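You operate a simulated robot arm through the tools that you are given. There is no shell and no other tool.

The job below is to be done with a simulated robot arm. You get a single attempt, and the scene is never put back.

JOB
Switch the air from the blue branch to the white, at 5 bar.
Fine: shut the blue valve and bleed it to zero, open the white valve, set the line gauge by the regulator; the other branch valves stay shut.
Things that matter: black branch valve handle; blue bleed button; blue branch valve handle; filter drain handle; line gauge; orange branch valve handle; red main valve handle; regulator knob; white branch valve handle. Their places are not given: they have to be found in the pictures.

Only the result counts: the job must be done as asked and must still hold three seconds after the hand-in. Knocking over, shifting, dropping, spilling or breaking anything else fails it.

ROBOT AND FRAMES
A 7-joint arm with a two-finger parallel gripper, fixed in place. Base frame: the origin is on the floor under the middle of its stand, x ahead of it, y to its left, z up. Readings come in m, degrees, newtons and seconds.
With the tool pointing down near the work surface it reaches from about 0.24 to 0.68 m from the base axis. Its first joint turns from -66.0 to 66.0 degrees. Payload 2.4 kg.
The tool frame sits at the grasp point between the pads (the TCP): z along the fingers, y along the line on which they close. The tips reach 0.03 m beyond it. Largest opening 0.094 m; finger width 0.028, thickness 0.01; the body of the gripper, 0.05 by 0.096 m, starts 0.055 m behind the TCP.
Orientation is that of the tool frame in the base frame, as a unit quaternion [x, y, z, w]. With the fingers straight down and closing along the base's y, the tool's x points along the base's -x, its y along +y and its z along -z.

CONTROLS
- The arm moves only by the tool servo_tool. Its argument "targets" is one flat list of numbers, 6 for each row, row after row: the shift along the tool's x, y, z in units of 300 mm (1.0 is 300 mm), then the turn, a rotation vector about the tool's x, y, z in units of 45 degrees (1.0 is 45 degrees). In form: [tx, ty, tz, wx, wy, wz, tx, ty, tz, wx, wy, wz, ...]. A call has 1 to 20 rows; each row is the pose to reach, as a shift and turn from the pose commanded when the call began, along the tool's axes at that moment. "fingers" is the opening in per cent of the stroke, from 0 (shut) to 100 (fully open), set as the call begins (left out, the last holds). A call with a number of a shift or a turn outside -1 to 1 is refused whole. Rows are played at 5 a second. More than 0.05 m and 8.6 degrees between two rows, or a gripper value outside its range, and nothing of the call is played. A pose out of reach is approached as far as the arm can. The call stops where the force on the tool passes 40 N (or 10 N more than at its start, if that is more) or the arm is blocked; 0.2 s more then pass. The fingers move at their own pace (about 0.153 m/s each) and stop on an object; they squeeze with about 34 N. The grip force told is the motor's: it shows also when the fingers shut on nothing. Time passes only in rows, and 0.2 s behind the last, so rows that repeat a pose let the fingers close. The reply holds the time, the measured pose of the TCP, the force on the tool along the base axes, the opening and the grip force, in the units named above and with some noise, with the torque about the TCP (base axes, N m) and any sound that the robot's microphone picked up.
- Cameras (640 x 400 px; columns grow to the right, rows downward): "scene" is fixed at [0.0452, 0.4772, 1.4482]; the picture's right is [-0.68, -0.74, 0.00], its down [-0.38, 0.35, -0.85] and it looks along [0.63, -0.58, -0.52] (base axes); focal length 271 px, centre (320, 200). "wrist" rides on the gripper at [0.076, 0.014, -0.102] in the tool frame; the picture's right is [-0.18, 0.98, 0.00], its down [-0.75, -0.14, -0.64] and it looks along [-0.63, -0.12, 0.77] (tool axes); focal length 243 px, centre (320, 200).
- get_image(camera): a new picture of that camera. The clock stands still meanwhile.
- locate(camera, pixels): for up to 12 pixels [column, row] of the newest picture of that camera ("zoom" is the newest enlarged one), the place [x, y, z] in the base frame of the surface seen there, good to about 0.003 m. The clock stands still meanwhile.
- inspect(camera, box): a new picture of the part [left, top, right, bottom] of that camera's present view, enlarged. The clock stands still meanwhile.
- sign_off(): hands the job in; it is judged then, once.

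Leave the gripper open and the arm clear of the work at the hand-in unless told otherwise.

The tools are called after "Request:" as a command line: name --argument value ..., lists and objects as JSON in quotes. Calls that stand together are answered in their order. servo_tool: Moves the arm, as the interface text tells. Its arguments: {"type":"object","properties":{"targets":{"type":"array","items":{"type":"number"}},"fingers":{"type":"number"}},"required":["targets"]} The other tools are called the same way: get_image (camera) takes a picture; locate (camera, pixels) gives the place of the surface under pixels of a picture; inspect (camera, box) takes an enlarged picture of a part of a camera's view; sign_off () hands the job in.

At the start:

```text
clock: 0.0
eef_pos: [0.3607, 0.1551, 1.3196]
orientation: [-0.001, 1.0, 0.0, 0.0]
ft_force: [-1.4, -0.2, 0.4]
ft_torque: [-0.03, 0.01, 0.01]
opening: 0.0939
grip_force: 0.1
```

scene: 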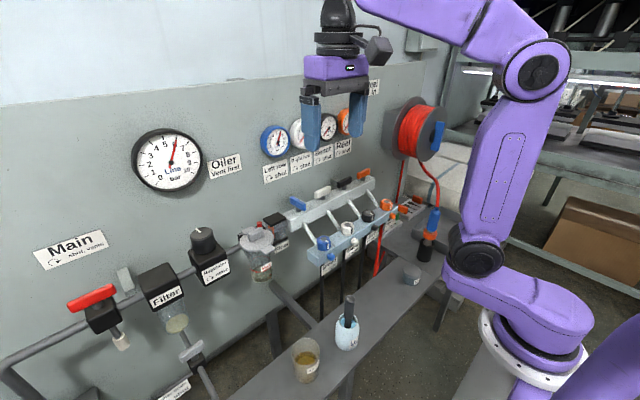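
wrist: 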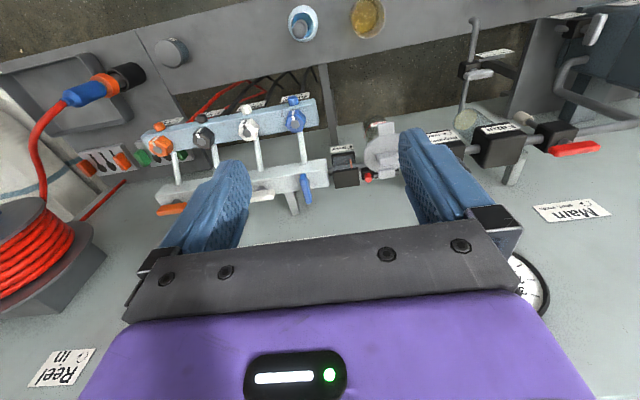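

I see a wall panel with the line gauge, four branch gauges, a manifold with coloured handles, a regulator, filter and a red main valve. I'll enlarge parts of the scene view to read labels and states.

Request:
inspect --camera "scene" --box '[240, 160, 440, 285]'

Request:
inspect --camera "scene" --box '[120, 110, 280, 210]'

Request:
inspect --camera "scene" --box '[240, 70, 400, 190]'

Request:
inspect --camera "scene" --box '[20, 210, 260, 360]'

```text
3.20 times, centred on (340, 222) of scene
```

zoom: 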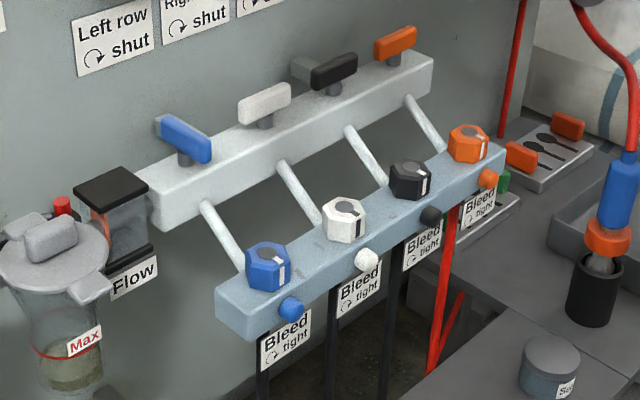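

```text
4.00 times, centred on (200, 160) of scene
```

zoom: 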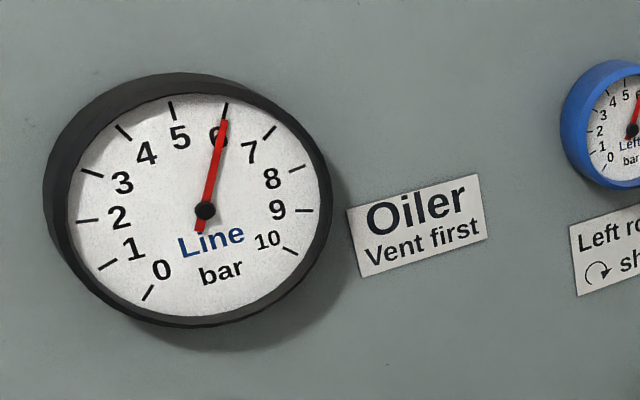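

```text
3.33 times, centred on (320, 130) of scene
```

zoom: 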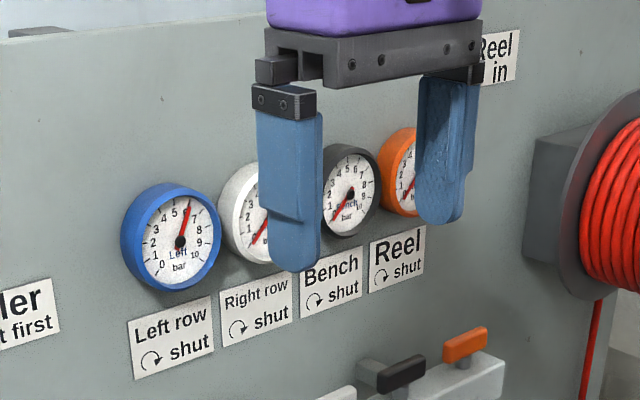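

```text
2.67 times, centred on (140, 285) of scene
```

zoom: 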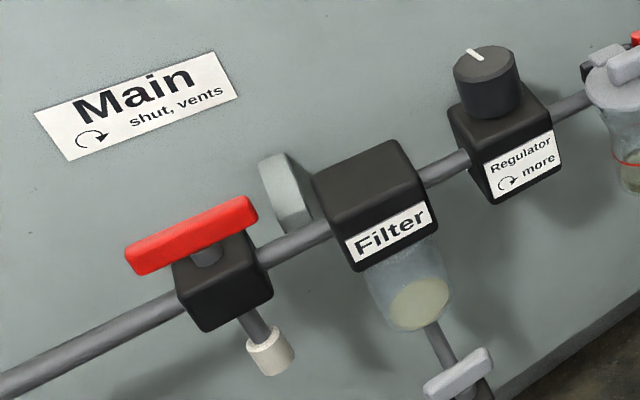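

The line gauge reads about 6, and the left row (blue) about 6. On the manifold, the top rail carries blue, white, black and orange handles. The front rail has hex caps and small round buttons with "Bleed / tight" labels. I'll take a fresh scene picture and locate the main features.

Request:
inspect --camera "scene" --box '[280, 160, 400, 235]'

Request:
inspect --camera "scene" --box '[300, 215, 400, 277]'

Request:
inspect --camera "wrist" --box '[130, 80, 350, 220]'

Request:
inspect --camera "wrist" --box '[320, 80, 640, 220]'

```text
5.33 times, centred on (340, 198) of scene
```

zoom: 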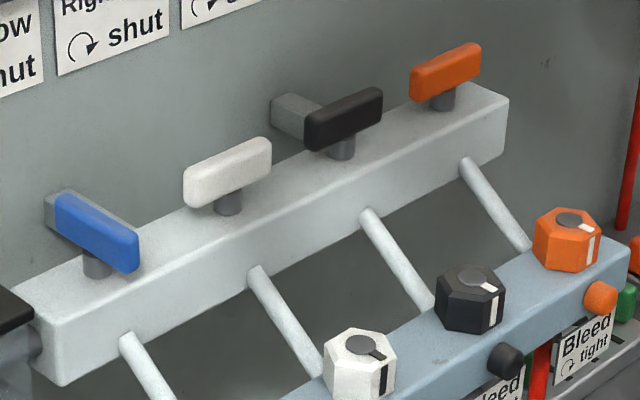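

```text
6.40 times, centred on (350, 246) of scene
```

zoom: 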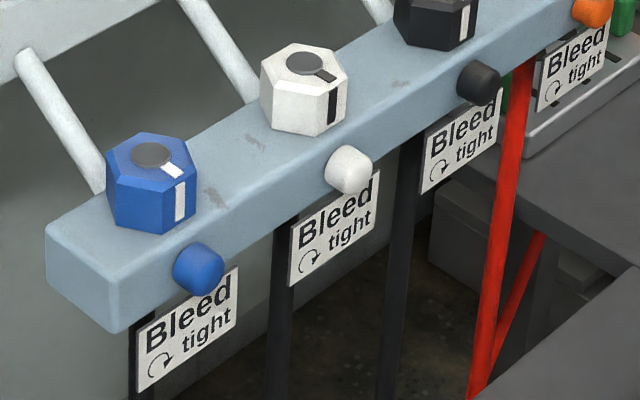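

```text
2.86 times, centred on (240, 150) of wrist
```

zoom: 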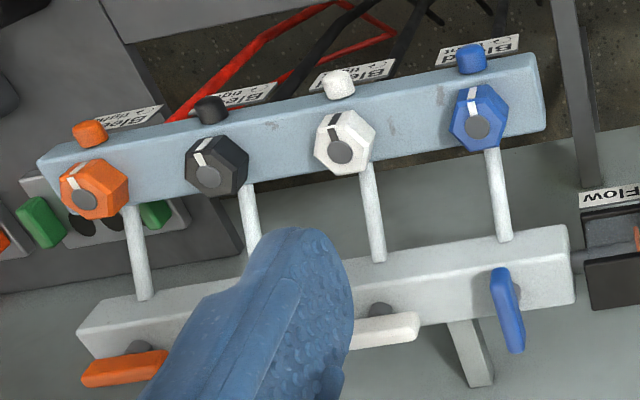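

```text
2.00 times, centred on (480, 150) of wrist
```

zoom: 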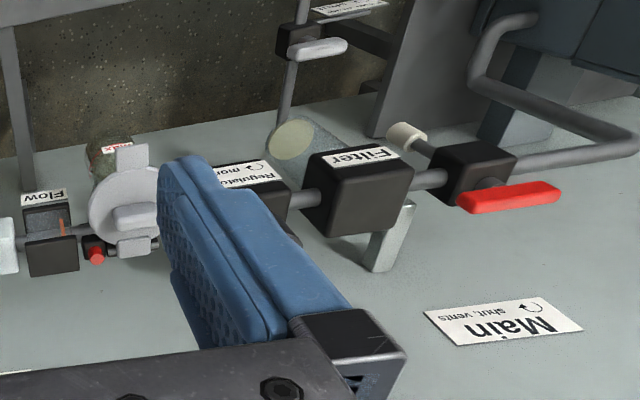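

I'll locate the key points: handles on the top rail, hex caps, bleed buttons, and regulator knob, using the zoomed scene views.

Request:
inspect --camera "scene" --box '[280, 160, 400, 235]'

Request:
locate --camera "zoom" --pixels '[[64, 204], [132, 240], [96, 222], [98, 262], [190, 180], [266, 150], [228, 165], [312, 128], [378, 98], [415, 80], [478, 55], [120, 290]]'

Request:
inspect --camera "scene" --box '[300, 215, 400, 277]'

Request:
locate --camera "zoom" --pixels '[[152, 153], [198, 268], [185, 265], [215, 270], [303, 65], [347, 170], [180, 200], [120, 310], [60, 240], [130, 240], [480, 82], [200, 340]]'

```text
5.33 times, centred on (340, 198) of scene
```

zoom: 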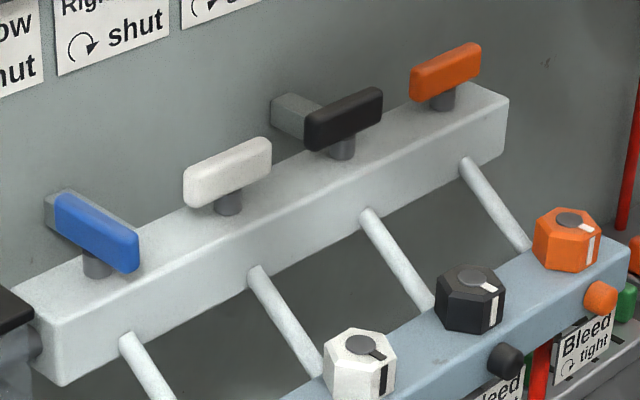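

```text
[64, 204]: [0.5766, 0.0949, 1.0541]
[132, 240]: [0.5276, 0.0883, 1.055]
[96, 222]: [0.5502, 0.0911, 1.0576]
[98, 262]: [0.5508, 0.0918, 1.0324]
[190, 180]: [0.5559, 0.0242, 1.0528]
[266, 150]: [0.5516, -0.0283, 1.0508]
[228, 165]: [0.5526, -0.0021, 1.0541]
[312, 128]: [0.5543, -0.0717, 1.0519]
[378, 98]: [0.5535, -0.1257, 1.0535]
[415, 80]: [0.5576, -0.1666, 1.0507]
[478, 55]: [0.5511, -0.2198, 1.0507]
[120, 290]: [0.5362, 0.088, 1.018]
```

```text
6.40 times, centred on (350, 246) of scene
```

zoom: 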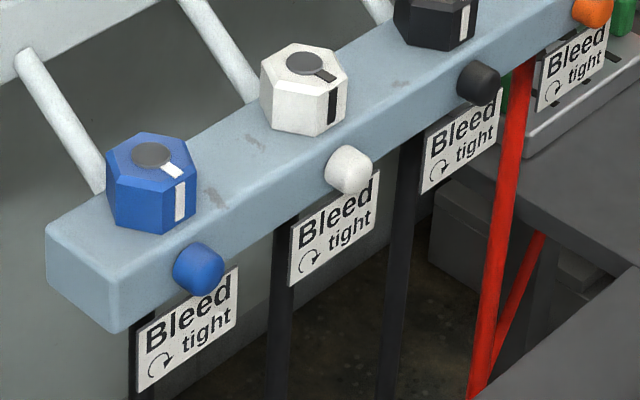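

```text
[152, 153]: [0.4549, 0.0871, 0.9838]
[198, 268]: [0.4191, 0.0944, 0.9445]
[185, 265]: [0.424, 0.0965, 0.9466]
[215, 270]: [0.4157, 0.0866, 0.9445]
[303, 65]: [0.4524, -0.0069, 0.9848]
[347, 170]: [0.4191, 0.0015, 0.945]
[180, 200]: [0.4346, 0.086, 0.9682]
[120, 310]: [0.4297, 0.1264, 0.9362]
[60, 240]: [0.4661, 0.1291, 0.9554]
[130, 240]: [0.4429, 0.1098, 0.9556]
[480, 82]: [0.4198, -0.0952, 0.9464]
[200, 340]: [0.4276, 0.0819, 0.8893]
```

The blue handle lies along x at about (0.552, 0.091, 1.057), which is open. White, black and orange lie along y, which is shut. The blue bleed button is at about (0.419, 0.092, 0.945) and the blue hex cap at (0.455, 0.087, 0.984). Next I'll locate the wall, gauges, regulator and nearby obstacles.

Request:
get_image --camera "scene"

Request:
locate --camera "scene" --pixels '[[274, 141], [276, 172], [167, 160], [204, 231], [210, 268], [203, 240], [260, 240], [275, 222], [91, 297], [160, 285], [340, 120], [295, 190]]'

Request:
inspect --camera "scene" --box '[170, 215, 300, 296]'

Request:
locate --camera "zoom" --pixels '[[160, 90], [150, 68], [170, 130], [130, 115], [200, 110], [160, 180], [515, 20], [440, 30], [380, 150], [420, 110], [495, 85], [560, 110]]'

```text
taken
```

scene: 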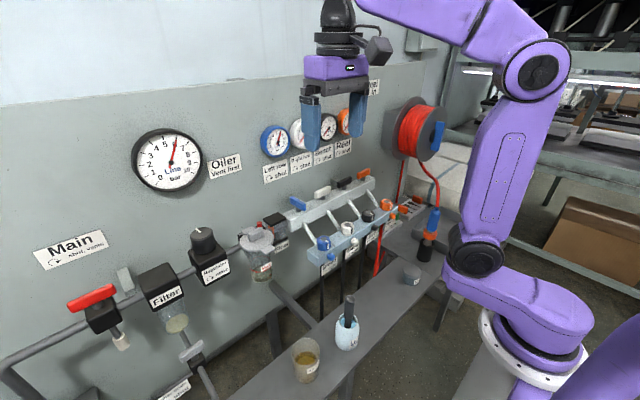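

```text
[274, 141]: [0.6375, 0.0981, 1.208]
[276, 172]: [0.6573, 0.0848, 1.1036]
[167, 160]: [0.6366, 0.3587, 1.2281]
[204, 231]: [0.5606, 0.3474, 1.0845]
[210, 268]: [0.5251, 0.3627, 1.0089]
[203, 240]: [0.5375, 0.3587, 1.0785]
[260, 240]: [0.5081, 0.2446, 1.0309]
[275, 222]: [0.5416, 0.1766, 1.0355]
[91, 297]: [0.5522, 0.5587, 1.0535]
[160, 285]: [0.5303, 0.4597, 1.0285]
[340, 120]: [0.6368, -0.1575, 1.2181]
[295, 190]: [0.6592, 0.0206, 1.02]
```

```text
4.92 times, centred on (235, 256) of scene
```

zoom: 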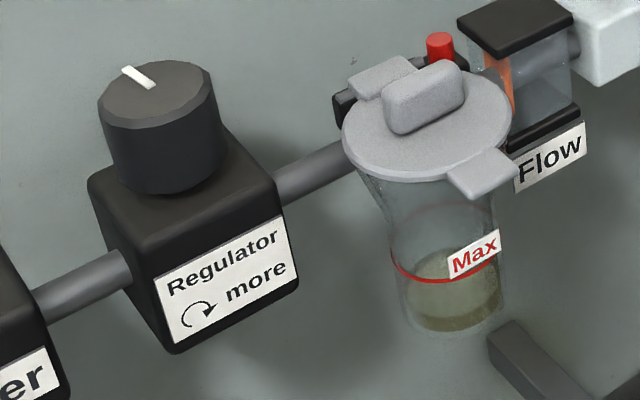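

```text
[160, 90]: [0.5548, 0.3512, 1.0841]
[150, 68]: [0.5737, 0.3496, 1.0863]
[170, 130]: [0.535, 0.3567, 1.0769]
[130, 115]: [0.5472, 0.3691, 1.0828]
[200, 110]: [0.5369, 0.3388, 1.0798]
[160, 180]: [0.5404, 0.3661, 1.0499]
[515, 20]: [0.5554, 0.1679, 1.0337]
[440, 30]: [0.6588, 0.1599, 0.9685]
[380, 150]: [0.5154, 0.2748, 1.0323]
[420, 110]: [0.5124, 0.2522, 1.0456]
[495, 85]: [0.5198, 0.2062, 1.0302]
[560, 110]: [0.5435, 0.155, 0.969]
```

The wall is at x≈0.658 and the gauge fronts at x≈0.637. The regulator knob is centred near (0.553, 0.352) with its top at 1.085, and its pointer aims at the wall. I'll move the gripper above the blue handle at (0.552, 0.0915, 1.16), fingers closing along y.

Request:
servo_tool --targets '[-0.08, -0.0265, 0.0665, 0, 0, 0, -0.16, -0.053, 0.133, 0, 0, 0, -0.24, -0.0795, 0.2, 0, 0, 0, -0.32, -0.106, 0.266, 0, 0, 0, -0.4, -0.1325, 0.3325, 0, 0, 0, -0.48, -0.159, 0.4, 0, 0, 0, -0.56, -0.1855, 0.4655, 0, 0, 0, -0.638, -0.212, 0.532, 0, 0, 0, -0.638, -0.212, 0.532, 0, 0, 0]' --fingers 60

```text
clock: 2.0
eef_pos: [0.5509, 0.0901, 1.1606]
orientation: [0.0, 1.0, 0.0, 0.0]
ft_force: [0.4, 0.0, -0.3]
ft_torque: [0.0, -0.01, 0.02]
opening: 0.0567
grip_force: 0.0
```

The gripper is now above the blue handle. I'll check with both cameras before going down.

Request:
get_image --camera "wrist"

Request:
inspect --camera "scene" --box '[240, 110, 400, 230]'

```text
taken
```

wrist: 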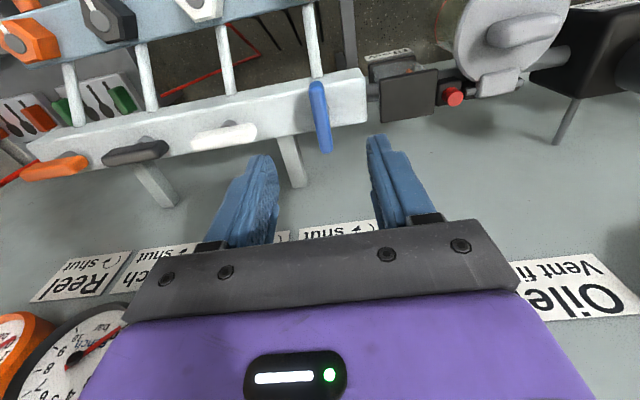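

```text
3.33 times, centred on (320, 170) of scene
```

zoom: 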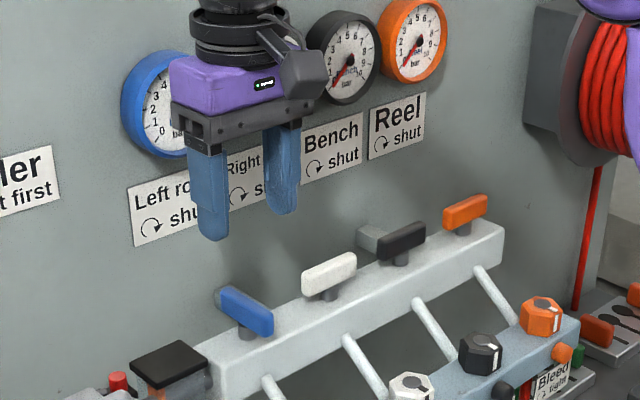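

In the wrist picture the blue handle runs from about (318, 85) to (325, 150). I'll locate it and the white handle from here.

Request:
locate --camera "wrist" --pixels '[[316, 86], [318, 115], [326, 148], [311, 115], [327, 115], [345, 100], [223, 132], [195, 139], [252, 129], [150, 148], [320, 125]]'

Request:
inspect --camera "wrist" --box '[260, 60, 400, 160]'

```text
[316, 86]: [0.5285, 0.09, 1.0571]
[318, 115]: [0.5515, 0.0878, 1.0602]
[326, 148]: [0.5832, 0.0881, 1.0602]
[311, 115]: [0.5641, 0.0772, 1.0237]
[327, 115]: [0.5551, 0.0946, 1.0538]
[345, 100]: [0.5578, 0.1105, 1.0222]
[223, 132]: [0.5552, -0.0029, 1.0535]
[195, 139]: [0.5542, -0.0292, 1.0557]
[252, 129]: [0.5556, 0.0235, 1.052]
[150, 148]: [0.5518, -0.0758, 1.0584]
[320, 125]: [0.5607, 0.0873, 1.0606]
```

```text
4.00 times, centred on (330, 110) of wrist
```

zoom: 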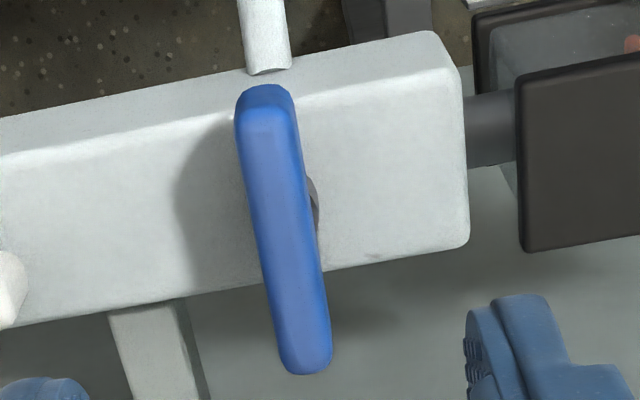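

The blue handle centre is at about (0.5545, 0.0895), top z 1.060, and the rail top is at 1.023. I'll go down to TCP z≈1.062, with the tips at 1.032, fingers astride the handle.

Request:
servo_tool --targets '[-0.01, 0, 0.08, 0, 0, 0, -0.0117, 0, 0.16, 0, 0, 0, -0.0117, 0, 0.24, 0, 0, 0, -0.0117, 0, 0.29, 0, 0, 0, -0.0117, 0, 0.328, 0, 0, 0, -0.0117, 0, 0.328, 0, 0, 0]'

```text
clock: 3.4
eef_pos: [0.554, 0.0892, 1.0611]
orientation: [0.0, 1.0, 0.0, 0.0]
ft_force: [0.9, 0.7, 0.1]
ft_torque: [0.0, 0.0, -0.02]
opening: 0.0562
grip_force: 0.0
```

The gripper is in place with no contact. I'll check the wrist picture, then close on the handle.

Request:
get_image --camera "wrist"

Request:
inspect --camera "scene" --box '[250, 150, 350, 212]'

```text
taken
```

wrist: 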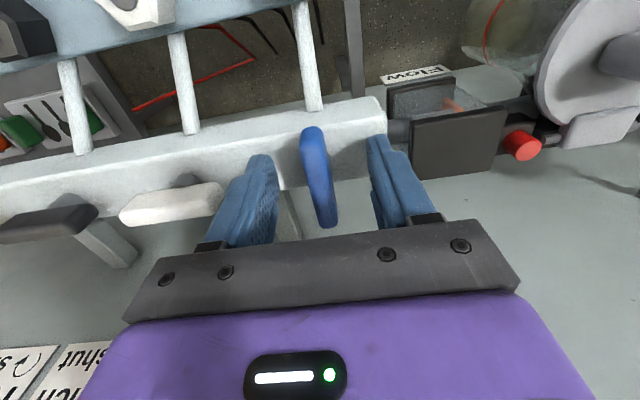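

```text
6.40 times, centred on (300, 181) of scene
```

zoom: 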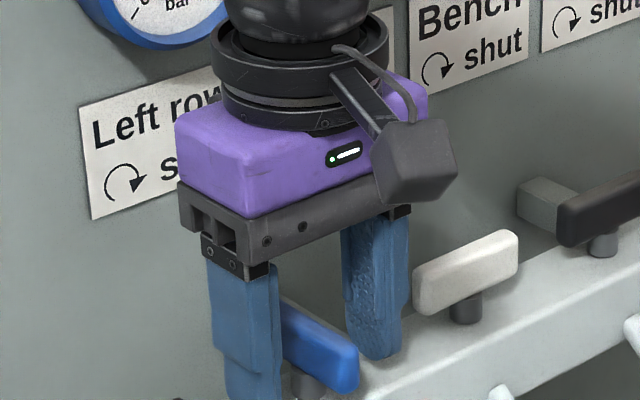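

The fingers straddle the blue handle. I'm closing on it.

Request:
servo_tool --targets '[0, 0, 0, 0, 0, 0, 0, 0, 0, 0, 0, 0, 0, 0, 0, 0, 0, 0]' --fingers 0

```text
clock: 4.2
eef_pos: [0.5542, 0.0898, 1.0614]
orientation: [0.0, 1.0, 0.0, 0.0]
ft_force: [-1.1, -5.1, -2.5]
ft_torque: [-0.02, -0.28, -0.02]
opening: 0.0175
grip_force: 45.3
```

Gripped, opening 0.0175. Next I'll turn clockwise as seen from above (+wz) by 45° as the first half.

Request:
servo_tool --targets '[0, 0, 0, 0, 0, 0.1667, 0, 0, 0, 0, 0, 0.3333, 0, 0, 0, 0, 0, 0.5, 0, 0, 0, 0, 0, 0.6667, 0, 0, 0, 0, 0, 0.8333, 0, 0, 0, 0, 0, 1.0, 0, 0, 0, 0, 0, 1.0]'

```text
clock: 5.8
eef_pos: [0.555, 0.0939, 1.061]
orientation: [0.383, 0.924, 0.002, 0.001]
ft_force: [18.7, 19.5, -9.2]
ft_torque: [0.46, 0.33, 0.2]
opening: 0.0178
grip_force: 44.7
```

The handle turned. The force (18.7, 19.5) runs along the tool's y, so the stem is a few mm further towards +x than my grip point, at about (0.560, 0.090). I'll finish the second 45° while shifting along the tool's y to follow the true arc.

Request:
servo_tool --targets '[0, 0.015, 0, 0, 0, 0, 0, 0.0175, 0, 0, 0, 0.1667, 0, 0.0195, 0, 0, 0, 0.3333, 0, 0.0215, 0, 0, 0, 0.5, 0, 0.0235, 0, 0, 0, 0.6667, 0, 0.025, 0, 0, 0, 0.8333, 0, 0.027, 0, 0, 0, 1.0, 0, 0.027, 0, 0, 0, 1.0]'

```text
clock: 7.6
eef_pos: [0.5592, 0.0956, 1.0604]
orientation: [0.708, 0.706, -0.001, -0.001]
ft_force: [-4.1, 4.1, -10.0]
ft_torque: [1.01, -0.07, 0.05]
opening: 0.0175
grip_force: 44.8
```

The turn is complete and the forces are low. I'll look at the gauges and the handle.

Request:
inspect --camera "scene" --box '[230, 100, 390, 200]'

Request:
inspect --camera "scene" --box '[120, 110, 280, 210]'

Request:
get_image --camera "wrist"

```text
4.00 times, centred on (310, 150) of scene
```

zoom: 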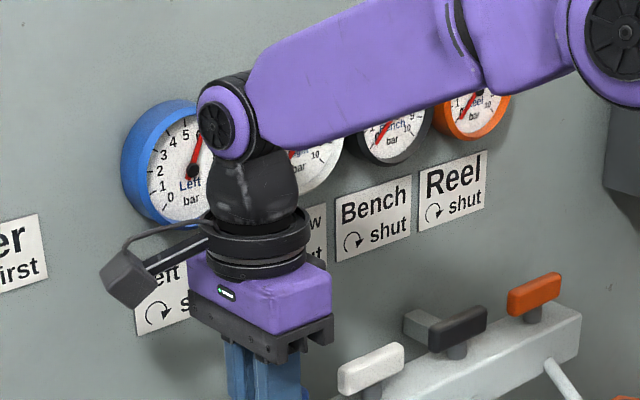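

```text
4.00 times, centred on (200, 160) of scene
```

zoom: 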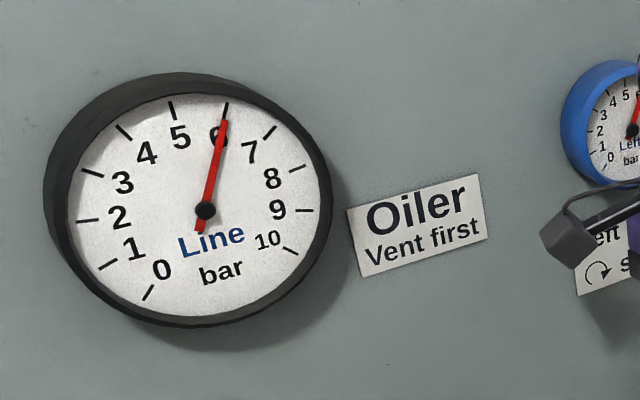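

```text
taken
```

wrist: 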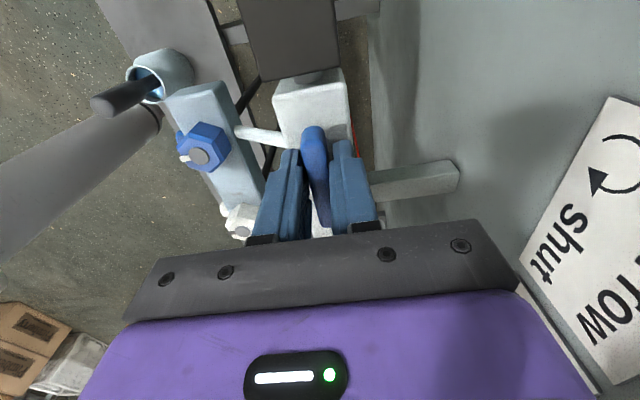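

The handle now lies along the rail, so blue is shut, and the blue gauge still holds about 6 as expected. I'll open the fingers and rise.

Request:
servo_tool --targets '[0, 0, 0, 0, 0, 0, 0, 0, 0, 0, 0, 0, 0, 0, -0.05, 0, 0, 0, 0, 0, -0.15, 0, 0, 0, 0, 0, -0.3, 0, 0, 0, 0, 0, -0.3, 0, 0, 0]' --fingers 50

```text
clock: 9.0
eef_pos: [0.5613, 0.098, 1.1513]
orientation: [0.707, 0.707, 0.0, 0.001]
ft_force: [-0.3, -0.3, -0.3]
ft_torque: [-0.01, -0.01, 0.0]
opening: 0.0473
grip_force: 0.1
```

The gripper is free. I'll look at the handle and gauges.

Request:
get_image --camera "wrist"

Request:
inspect --camera "scene" --box '[230, 110, 390, 210]'

```text
taken
```

wrist: 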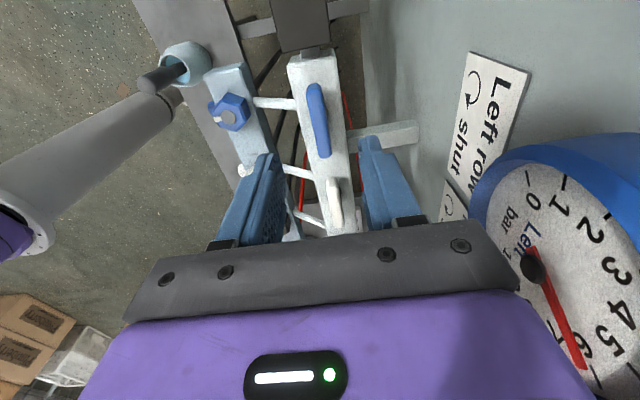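

```text
4.00 times, centred on (310, 160) of scene
```

zoom: 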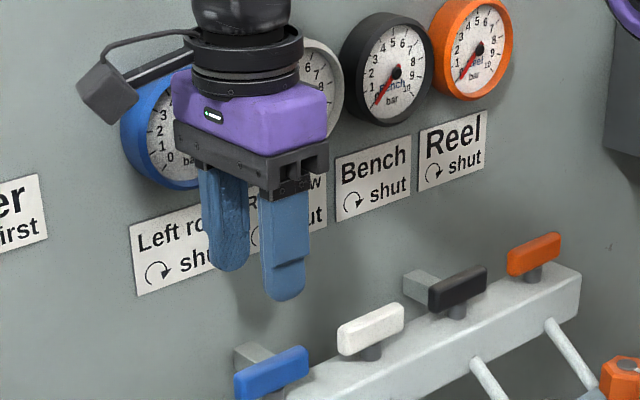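

Blue now looks aligned with the others. I'll locate its ends and the white handle's to check the angle and get the next target.

Request:
locate --camera "wrist" --pixels '[[314, 88], [318, 120], [323, 152], [333, 184], [336, 205], [340, 226], [300, 75], [335, 75], [230, 112]]'

Request:
inspect --camera "wrist" --box '[200, 40, 440, 240]'

```text
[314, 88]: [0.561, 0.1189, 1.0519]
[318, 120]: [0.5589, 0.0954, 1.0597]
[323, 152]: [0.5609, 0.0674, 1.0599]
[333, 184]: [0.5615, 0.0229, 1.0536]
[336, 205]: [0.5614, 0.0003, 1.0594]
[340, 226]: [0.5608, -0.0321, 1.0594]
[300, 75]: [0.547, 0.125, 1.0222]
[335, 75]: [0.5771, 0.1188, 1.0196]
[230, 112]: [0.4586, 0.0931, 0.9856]
```

```text
2.00 times, centred on (320, 140) of wrist
```

zoom: 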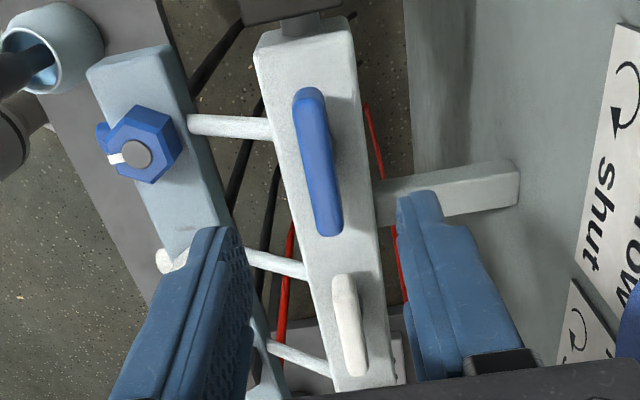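

Blue runs straight along y (x≈0.561 at both ends), so it is fully shut. Next comes the bleed. First I'll locate the bench objects in front of the rail so I don't hit them.

Request:
get_image --camera "scene"

Request:
locate --camera "scene" --pixels '[[306, 345], [306, 375], [347, 300], [347, 325], [347, 347], [412, 266], [412, 280], [380, 320], [432, 215], [427, 255], [330, 340], [440, 180]]'

Request:
inspect --camera "scene" --box '[270, 200, 470, 390]'

```text
taken
```

scene: 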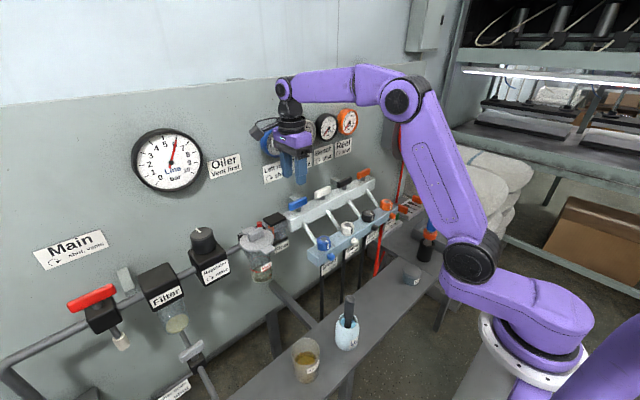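

```text
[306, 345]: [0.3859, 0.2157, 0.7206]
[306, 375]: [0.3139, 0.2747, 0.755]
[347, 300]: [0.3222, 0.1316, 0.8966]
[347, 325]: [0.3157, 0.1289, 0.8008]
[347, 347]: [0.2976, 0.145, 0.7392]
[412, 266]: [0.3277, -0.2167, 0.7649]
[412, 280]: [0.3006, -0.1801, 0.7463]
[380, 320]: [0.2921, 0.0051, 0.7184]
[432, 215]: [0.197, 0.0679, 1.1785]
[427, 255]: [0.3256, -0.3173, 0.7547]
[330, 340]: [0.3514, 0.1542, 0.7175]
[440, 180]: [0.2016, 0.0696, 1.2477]
```

```text
2.11 times, centred on (370, 295) of scene
```

zoom: 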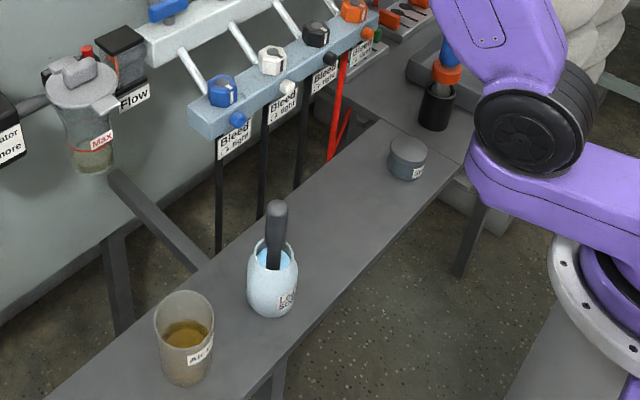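

The bench is at z≈0.72, with a leak-soap jar at (0.315, 0.13) whose brush top reaches z≈0.90. The button is above that, at z 0.945. I'll pull back from the wall to x≈0.39 and turn the tool back to the starting orientation, staying high.

Request:
servo_tool --targets '[0, -0.09, 0, 0, 0, 0, 0, -0.19, 0, 0, 0, -0.1667, 0, -0.28, 0, 0, 0, -0.3333, 0, -0.37, 0, 0, 0, -0.5, 0, -0.46, 0, 0, 0, -0.6667, 0, -0.53, 0, 0, 0, -0.8333, -0.02, -0.57, 0, 0, 0, -1.0, -0.02, -0.57, 0, 0, 0, -1.0]' --fingers 50

Request:
servo_tool --targets '[0, 0, 0, 0, 0, -0.1667, 0, 0, 0, 0, 0, -0.3333, 0, 0, 0, 0, 0, -0.5, 0, 0, 0, 0, 0, -0.6667, 0, 0, 0, 0, 0, -0.8333, 0, 0, 0, 0, 0, -1.0, 0, 0, 0, 0, 0, -1.0]'

```text
clock: 10.8
eef_pos: [0.3907, 0.0908, 1.1518]
orientation: [0.382, 0.924, 0.0, 0.0]
ft_force: [0.9, -0.1, 0.1]
ft_torque: [-0.04, 0.02, -0.03]
opening: 0.0468
grip_force: 0.1
```

```text
clock: 12.4
eef_pos: [0.387, 0.0917, 1.1511]
orientation: [-0.001, 1.0, 0.001, 0.0]
ft_force: [0.7, -0.3, -0.6]
ft_torque: [0.0, 0.02, 0.02]
opening: 0.0469
grip_force: 0.1
```

I'm in front of the rail now. I'll take a close look at the blue bleed area with the wrist camera.

Request:
get_image --camera "wrist"

Request:
inspect --camera "wrist" --box '[220, 60, 420, 180]'

Request:
inspect --camera "scene" --box '[250, 110, 370, 185]'

```text
taken
```

wrist: 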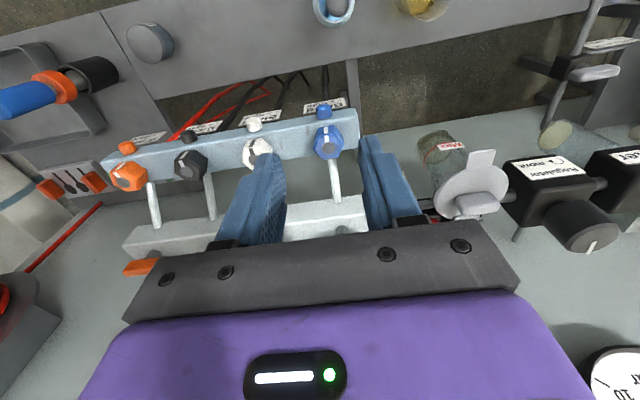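

```text
3.20 times, centred on (320, 120) of wrist
```

zoom: 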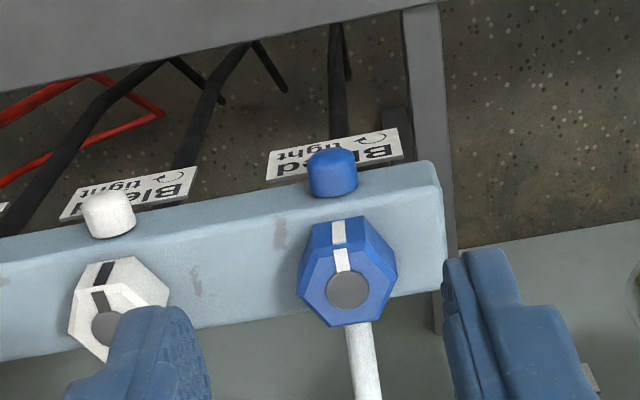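

```text
5.33 times, centred on (310, 148) of scene
```

zoom: 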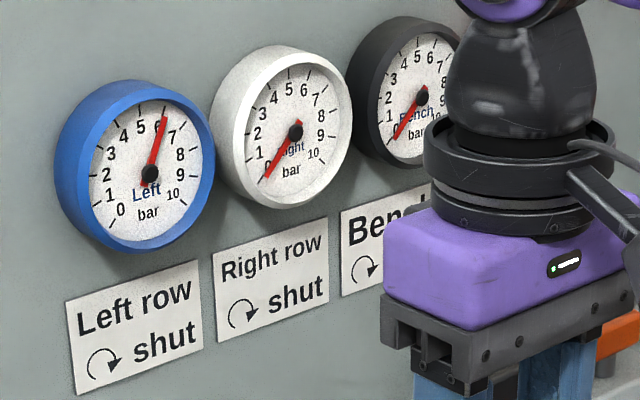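

All four hex caps have their pointer lines facing front, and a round button sits below each on the rail's front face. I'll locate the blue button and rail face precisely from the wrist view.

Request:
inspect --camera "wrist" --box '[270, 80, 370, 170]'

Request:
get_image --camera "wrist"

Request:
locate --camera "wrist" --pixels '[[323, 108], [323, 113], [323, 117], [317, 113], [329, 113], [345, 118], [300, 124], [325, 127], [327, 140], [329, 150], [325, 102]]'

```text
4.44 times, centred on (320, 125) of wrist
```

zoom: 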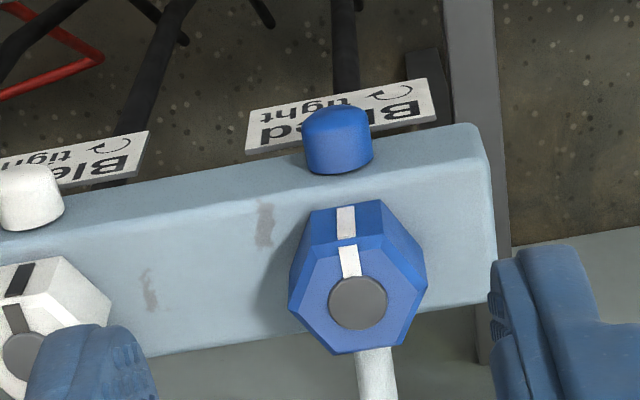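

```text
taken
```

wrist: 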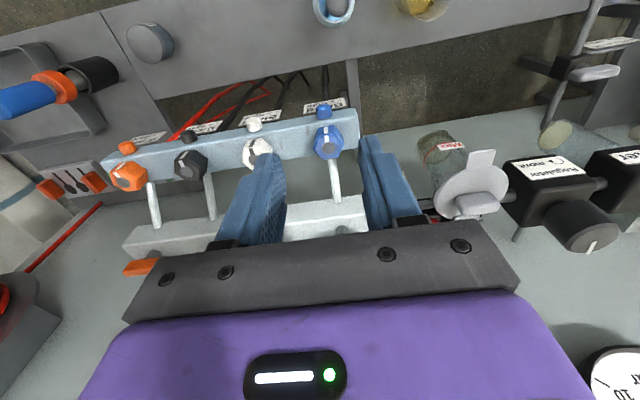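

```text
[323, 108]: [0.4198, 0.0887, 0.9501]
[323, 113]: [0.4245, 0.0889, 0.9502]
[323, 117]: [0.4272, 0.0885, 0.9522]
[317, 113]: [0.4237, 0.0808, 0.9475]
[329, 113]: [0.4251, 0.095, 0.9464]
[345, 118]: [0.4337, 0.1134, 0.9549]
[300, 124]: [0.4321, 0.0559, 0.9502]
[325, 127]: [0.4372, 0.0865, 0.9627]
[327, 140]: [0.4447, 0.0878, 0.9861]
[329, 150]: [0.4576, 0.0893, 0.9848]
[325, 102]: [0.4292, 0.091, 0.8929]
```

The button spans x≈0.416–0.431, centred at y≈0.089, z≈0.943. I'll close the fingers and lower them in front of it at (0.375, 0.089, 0.958), well clear.

Request:
servo_tool --targets '[0.04, -0.009, 0, 0, 0, 0, 0.04, -0.009, 0.13, 0, 0, 0, 0.04, -0.009, 0.26, 0, 0, 0, 0.04, -0.009, 0.39, 0, 0, 0, 0.04, -0.009, 0.5, 0, 0, 0, 0.04, -0.009, 0.6, 0, 0, 0, 0.04, -0.009, 0.644, 0, 0, 0, 0.04, -0.009, 0.644, 0, 0, 0]' --fingers 0

```text
clock: 14.2
eef_pos: [0.3786, 0.0886, 0.9599]
orientation: [0.002, 1.0, 0.0, 0.0]
ft_force: [-0.3, 0.9, 0.1]
ft_torque: [0.01, 0.02, -0.04]
opening: 0.0001
grip_force: 32.7
```

The fingers are closed in front of the button. I'll check the alignment in both views before pushing.

Request:
get_image --camera "wrist"

Request:
inspect --camera "scene" --box '[290, 200, 390, 280]'

```text
taken
```

wrist: 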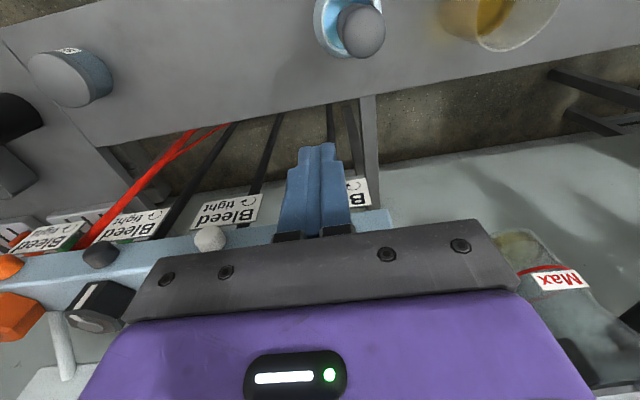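

```text
5.00 times, centred on (340, 240) of scene
```

zoom: 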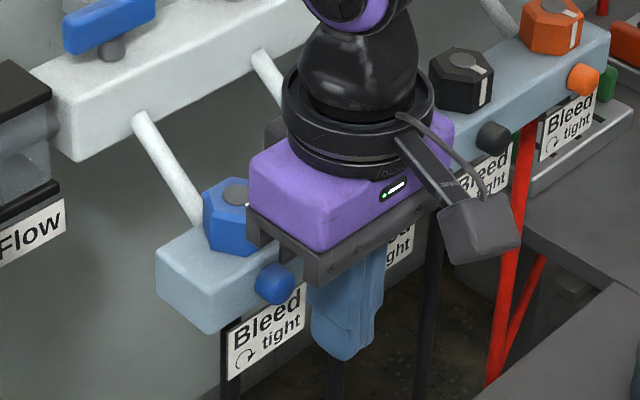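

The fingers line up with the button along y. I'll push in slowly along +x in small steps; contact should come near TCP x≈0.402.

Request:
servo_tool --targets '[-0.03, 0, 0, 0, 0, 0, -0.05, 0, 0, 0, 0, 0, -0.06, 0, 0, 0, 0, 0, -0.07, 0, 0, 0, 0, 0, -0.08, 0, 0, 0, 0, 0, -0.09, 0, 0, 0, 0, 0]'

```text
clock: 15.6
eef_pos: [0.4042, 0.0895, 0.9594]
orientation: [0.0, 1.0, 0.0, 0.0]
ft_force: [-0.7, 0.3, -0.7]
ft_torque: [0.01, -0.01, 0.0]
opening: 0.0
grip_force: 32.8
```

No contact yet at x=0.404. I'll go on a few more mm in small steps.

Request:
servo_tool --targets '[-0.007, 0, 0, 0, 0, 0, -0.014, 0, 0, 0, 0, 0, -0.02, 0, 0, 0, 0, 0]'

Request:
inspect --camera "scene" --box '[250, 110, 370, 185]'

Request:
inspect --camera "scene" --box '[290, 200, 390, 280]'

```text
clock: 16.4
eef_pos: [0.4099, 0.0888, 0.9578]
orientation: [0.0, 1.0, 0.0, -0.001]
ft_force: [-4.2, 1.0, 0.9]
ft_torque: [0.03, 0.07, 0.05]
opening: 0.0001
grip_force: 32.5
```

```text
5.33 times, centred on (310, 148) of scene
```

zoom: 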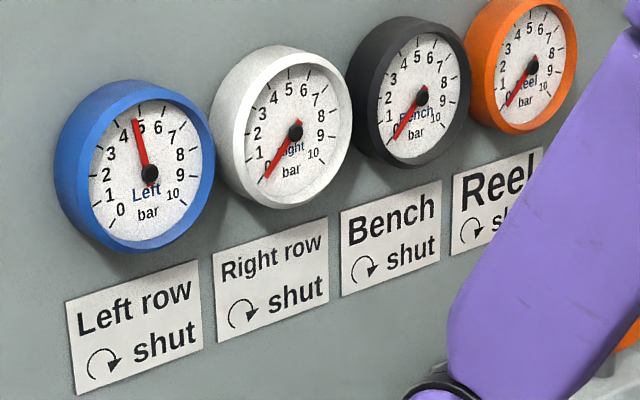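

```text
5.00 times, centred on (340, 240) of scene
```

zoom: 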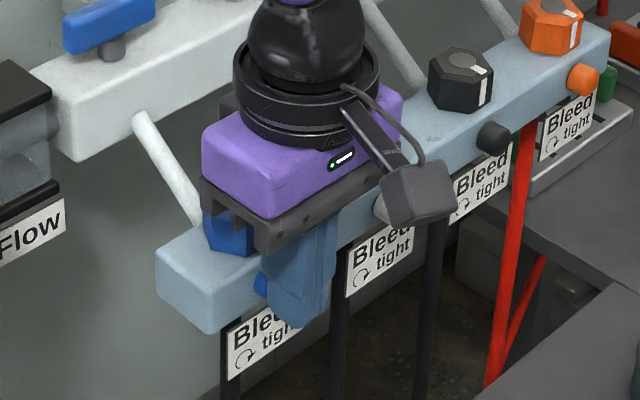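

Pressing works: the blue gauge is falling (now about 4.7) with a 4 N push. I'll hold here and push another mm.

Request:
servo_tool --targets '[-0.003, 0, 0, 0, 0, 0, -0.005, 0, 0, 0, 0, 0, -0.005, 0, 0, 0, 0, 0, -0.005, 0, 0, 0, 0, 0, -0.005, 0, 0, 0, 0, 0, -0.005, 0, 0, 0, 0, 0, -0.005, 0, 0, 0, 0, 0, -0.005, 0, 0, 0, 0, 0, -0.005, 0, 0, 0, 0, 0, -0.005, 0, 0, 0, 0, 0]'

Request:
inspect --camera "scene" --box '[250, 110, 370, 185]'

```text
clock: 18.6
eef_pos: [0.411, 0.0889, 0.9589]
orientation: [0.001, 1.0, 0.0, -0.001]
ft_force: [-14.1, -3.0, -4.5]
ft_torque: [-0.06, 0.28, -0.02]
opening: 0.0
grip_force: 32.8
```

```text
5.33 times, centred on (310, 148) of scene
```

zoom: 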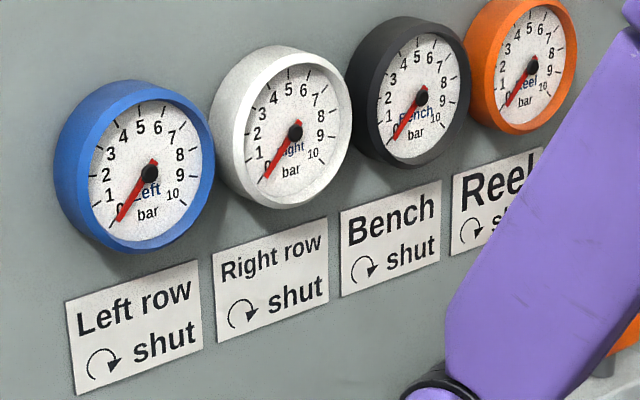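

The blue gauge is at about 0. I'll hold two more seconds to make sure it fully empties, then check.

Request:
servo_tool --targets '[0, 0, 0, 0, 0, 0, 0, 0, 0, 0, 0, 0, 0, 0, 0, 0, 0, 0, 0, 0, 0, 0, 0, 0, 0, 0, 0, 0, 0, 0, 0, 0, 0, 0, 0, 0, 0, 0, 0, 0, 0, 0, 0, 0, 0, 0, 0, 0, 0, 0, 0, 0, 0, 0, 0, 0, 0, 0, 0, 0]'

Request:
inspect --camera "scene" --box '[255, 115, 325, 165]'

Request:
inspect --camera "scene" --box '[120, 110, 280, 210]'

```text
clock: 20.8
eef_pos: [0.4118, 0.0886, 0.9587]
orientation: [0.0, 1.0, 0.0, -0.001]
ft_force: [-14.4, -3.0, -0.6]
ft_torque: [-0.02, 0.3, -0.02]
opening: 0.0
grip_force: 32.8
```

```text
8.00 times, centred on (290, 140) of scene
```

zoom: 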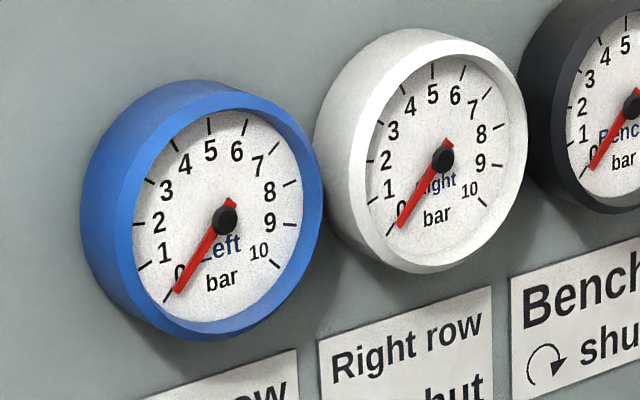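

```text
4.00 times, centred on (200, 160) of scene
```

zoom: 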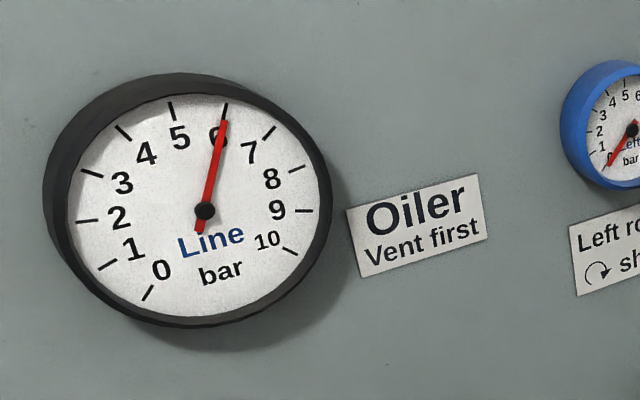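

Blue sits at 0 and the line still reads 6. I'll back off the button along -x, then rise to z≈1.16.

Request:
servo_tool --targets '[0.04, 0, 0, 0, 0, 0, 0.08, 0, 0, 0, 0, 0, 0.12, 0, 0, 0, 0, 0, 0.12, 0, -0.12, 0, 0, 0, 0.12, 0, -0.25, 0, 0, 0, 0.12, 0, -0.38, 0, 0, 0, 0.12, 0, -0.51, 0, 0, 0, 0.12, 0, -0.64, 0, 0, 0, 0.12, 0, -0.671, 0, 0, 0, 0.12, 0, -0.671, 0, 0, 0]'

Request:
inspect --camera "scene" --box '[290, 200, 390, 280]'

```text
clock: 23.0
eef_pos: [0.3781, 0.0897, 1.1575]
orientation: [0.001, 1.0, 0.0, 0.001]
ft_force: [0.0, -0.4, -0.2]
ft_torque: [-0.02, -0.01, 0.0]
opening: 0.0001
grip_force: 32.6
```

```text
5.00 times, centred on (340, 240) of scene
```

zoom: 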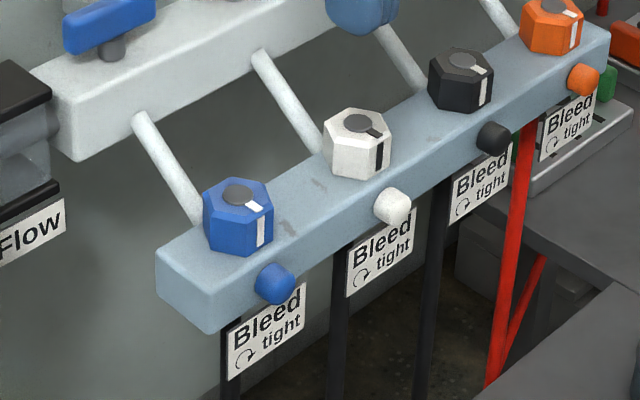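

The blue button has sprung back. Next I'll move towards the white handle: first sideways to y≈-0.003 with a 45° turn, then forward over it with the other 45°.

Request:
servo_tool --targets '[0, -0.05, 0, 0, 0, 0.1667, 0, -0.1, 0, 0, 0, 0.3333, 0, -0.15, 0, 0, 0, 0.5, 0, -0.21, 0, 0, 0, 0.6667, 0, -0.26, 0, 0, 0, 0.8333, 0, -0.31, 0, 0, 0, 1.0, 0, -0.31, 0, 0, 0, 1.0]' --fingers 50

Request:
servo_tool --targets '[-0.07, 0.07, 0, 0, 0, 0.1667, -0.14, 0.14, 0, 0, 0, 0.3333, -0.21, 0.21, 0, 0, 0, 0.5, -0.28, 0.28, 0, 0, 0, 0.6667, -0.35, 0.35, 0, 0, 0, 0.8333, -0.42, 0.42, 0, 0, 0, 1.0, -0.429, 0.429, 0, 0, 0, 1.0, -0.429, 0.429, 0, 0, 0, 1.0]'

Request:
get_image --camera "wrist"

```text
clock: 24.6
eef_pos: [0.3749, -0.0041, 1.1584]
orientation: [0.384, 0.923, 0.0, 0.0]
ft_force: [0.3, -0.7, 0.2]
ft_torque: [0.01, 0.02, 0.0]
opening: 0.0473
grip_force: 0.1
```

```text
clock: 26.4
eef_pos: [0.5567, -0.0036, 1.1589]
orientation: [0.708, 0.706, 0.0, 0.0]
ft_force: [1.7, -0.4, -0.1]
ft_torque: [0.02, -0.01, 0.02]
opening: 0.047
grip_force: 0.2
```

```text
taken
```

wrist: 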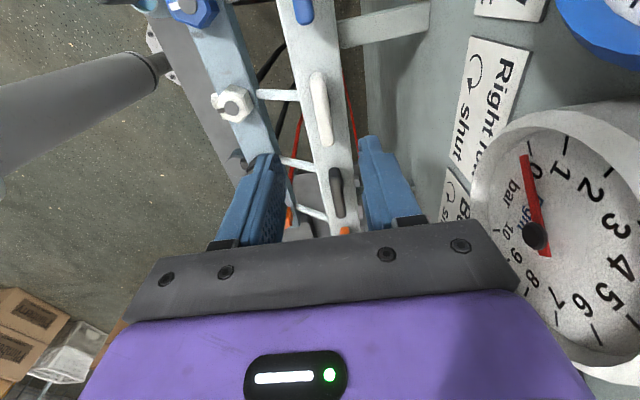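

I'm above the white handle. I'll locate its ends and its neighbours.

Request:
locate --camera "wrist" --pixels '[[316, 74], [320, 108], [326, 143], [334, 170], [339, 215], [307, 20], [300, 60], [340, 100]]'

Request:
inspect --camera "wrist" --box '[240, 40, 400, 160]'

```text
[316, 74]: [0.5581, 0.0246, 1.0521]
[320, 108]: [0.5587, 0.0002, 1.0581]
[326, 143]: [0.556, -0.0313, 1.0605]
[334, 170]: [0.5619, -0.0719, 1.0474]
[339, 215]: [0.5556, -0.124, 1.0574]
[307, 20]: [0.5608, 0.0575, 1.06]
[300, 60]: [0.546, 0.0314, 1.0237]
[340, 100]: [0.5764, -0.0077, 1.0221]
```

```text
3.33 times, centred on (320, 100) of wrist
```

zoom: 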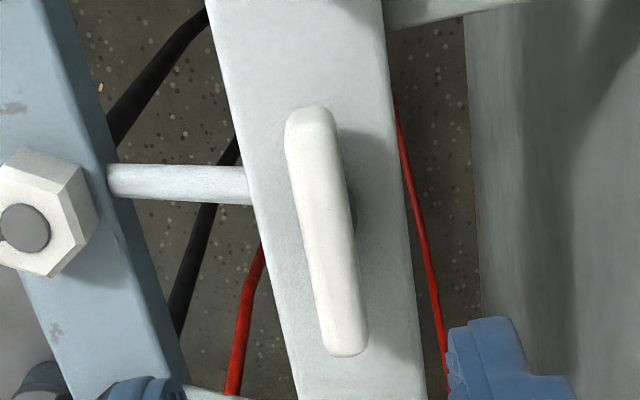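

The white handle's ends are at y≈0.0245 and -0.0315, x≈0.558. By analogy with blue, the stem is around (0.5585, -0.0055). I'll go down astride it to z≈1.0615.

Request:
servo_tool --targets '[-0.006, 0.006, 0.08, 0, 0, 0, -0.006, 0.006, 0.16, 0, 0, 0, -0.006, 0.006, 0.24, 0, 0, 0, -0.006, 0.006, 0.29, 0, 0, 0, -0.006, 0.006, 0.3247, 0, 0, 0, -0.006, 0.006, 0.3247, 0, 0, 0]'

Request:
get_image --camera "wrist"

```text
clock: 27.8
eef_pos: [0.5585, -0.0063, 1.0625]
orientation: [0.708, 0.707, 0.0, 0.0]
ft_force: [0.0, 1.6, 1.1]
ft_torque: [0.02, -0.02, -0.01]
opening: 0.0466
grip_force: 0.1
```

```text
taken
```

wrist: 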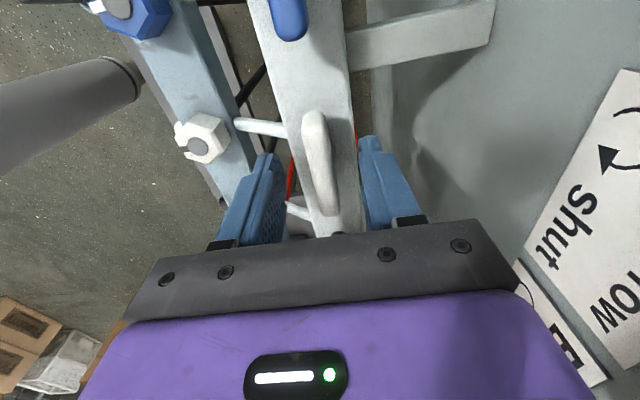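

The fingers straddle the white handle. I'm closing on it.

Request:
servo_tool --targets '[0, 0, 0, 0, 0, 0, 0, 0, 0, 0, 0, 0, 0, 0, 0, 0, 0, 0]' --fingers 0

```text
clock: 28.6
eef_pos: [0.5595, -0.0053, 1.0647]
orientation: [0.707, 0.708, 0.003, 0.002]
ft_force: [23.8, -0.6, -6.2]
ft_torque: [0.01, 0.48, 0.0]
opening: 0.0128
grip_force: 45.1
```

Gripped, but 24 N along +x shows the handle sits a little further towards the wall. I'll shift about 3 mm that way to relieve it.

Request:
servo_tool --targets '[0, 0.005, 0, 0, 0, 0, 0, 0.01, 0, 0, 0, 0, 0, 0.01, 0, 0, 0, 0]'

```text
clock: 29.4
eef_pos: [0.5604, -0.006, 1.0636]
orientation: [0.707, 0.707, -0.001, -0.001]
ft_force: [-10.3, 2.3, 14.9]
ft_torque: [-0.37, -0.34, -0.01]
opening: 0.0127
grip_force: 44.7
```

The force is now slightly overshot (-10 N in x, +15 N in z). I'll back off about 1 mm along the tool's y and raise by 1 mm.

Request:
servo_tool --targets '[0, -0.003, -0.004, 0, 0, 0, 0, -0.003, -0.004, 0, 0, 0]'

```text
clock: 30.0
eef_pos: [0.5596, -0.0072, 1.0638]
orientation: [0.707, 0.707, -0.002, -0.001]
ft_force: [-11.3, 2.3, 1.3]
ft_torque: [-0.39, -0.46, 0.02]
opening: 0.0128
grip_force: 44.9
```

The forces are small enough. I'll turn counter-clockwise (-wz), first 30°, watching the force.

Request:
servo_tool --targets '[0, -0.003, 0, 0, 0, -0.1667, 0, -0.003, 0, 0, 0, -0.3333, 0, -0.003, 0, 0, 0, -0.5, 0, -0.003, 0, 0, 0, -0.6667, 0, -0.003, 0, 0, 0, -0.6667]'

```text
clock: 31.2
eef_pos: [0.5602, -0.0067, 1.0639]
orientation: [0.5, 0.866, 0.0, 0.0]
ft_force: [-3.9, 1.9, 0.3]
ft_torque: [0.58, 0.29, 0.01]
opening: 0.0132
grip_force: 45.0
```

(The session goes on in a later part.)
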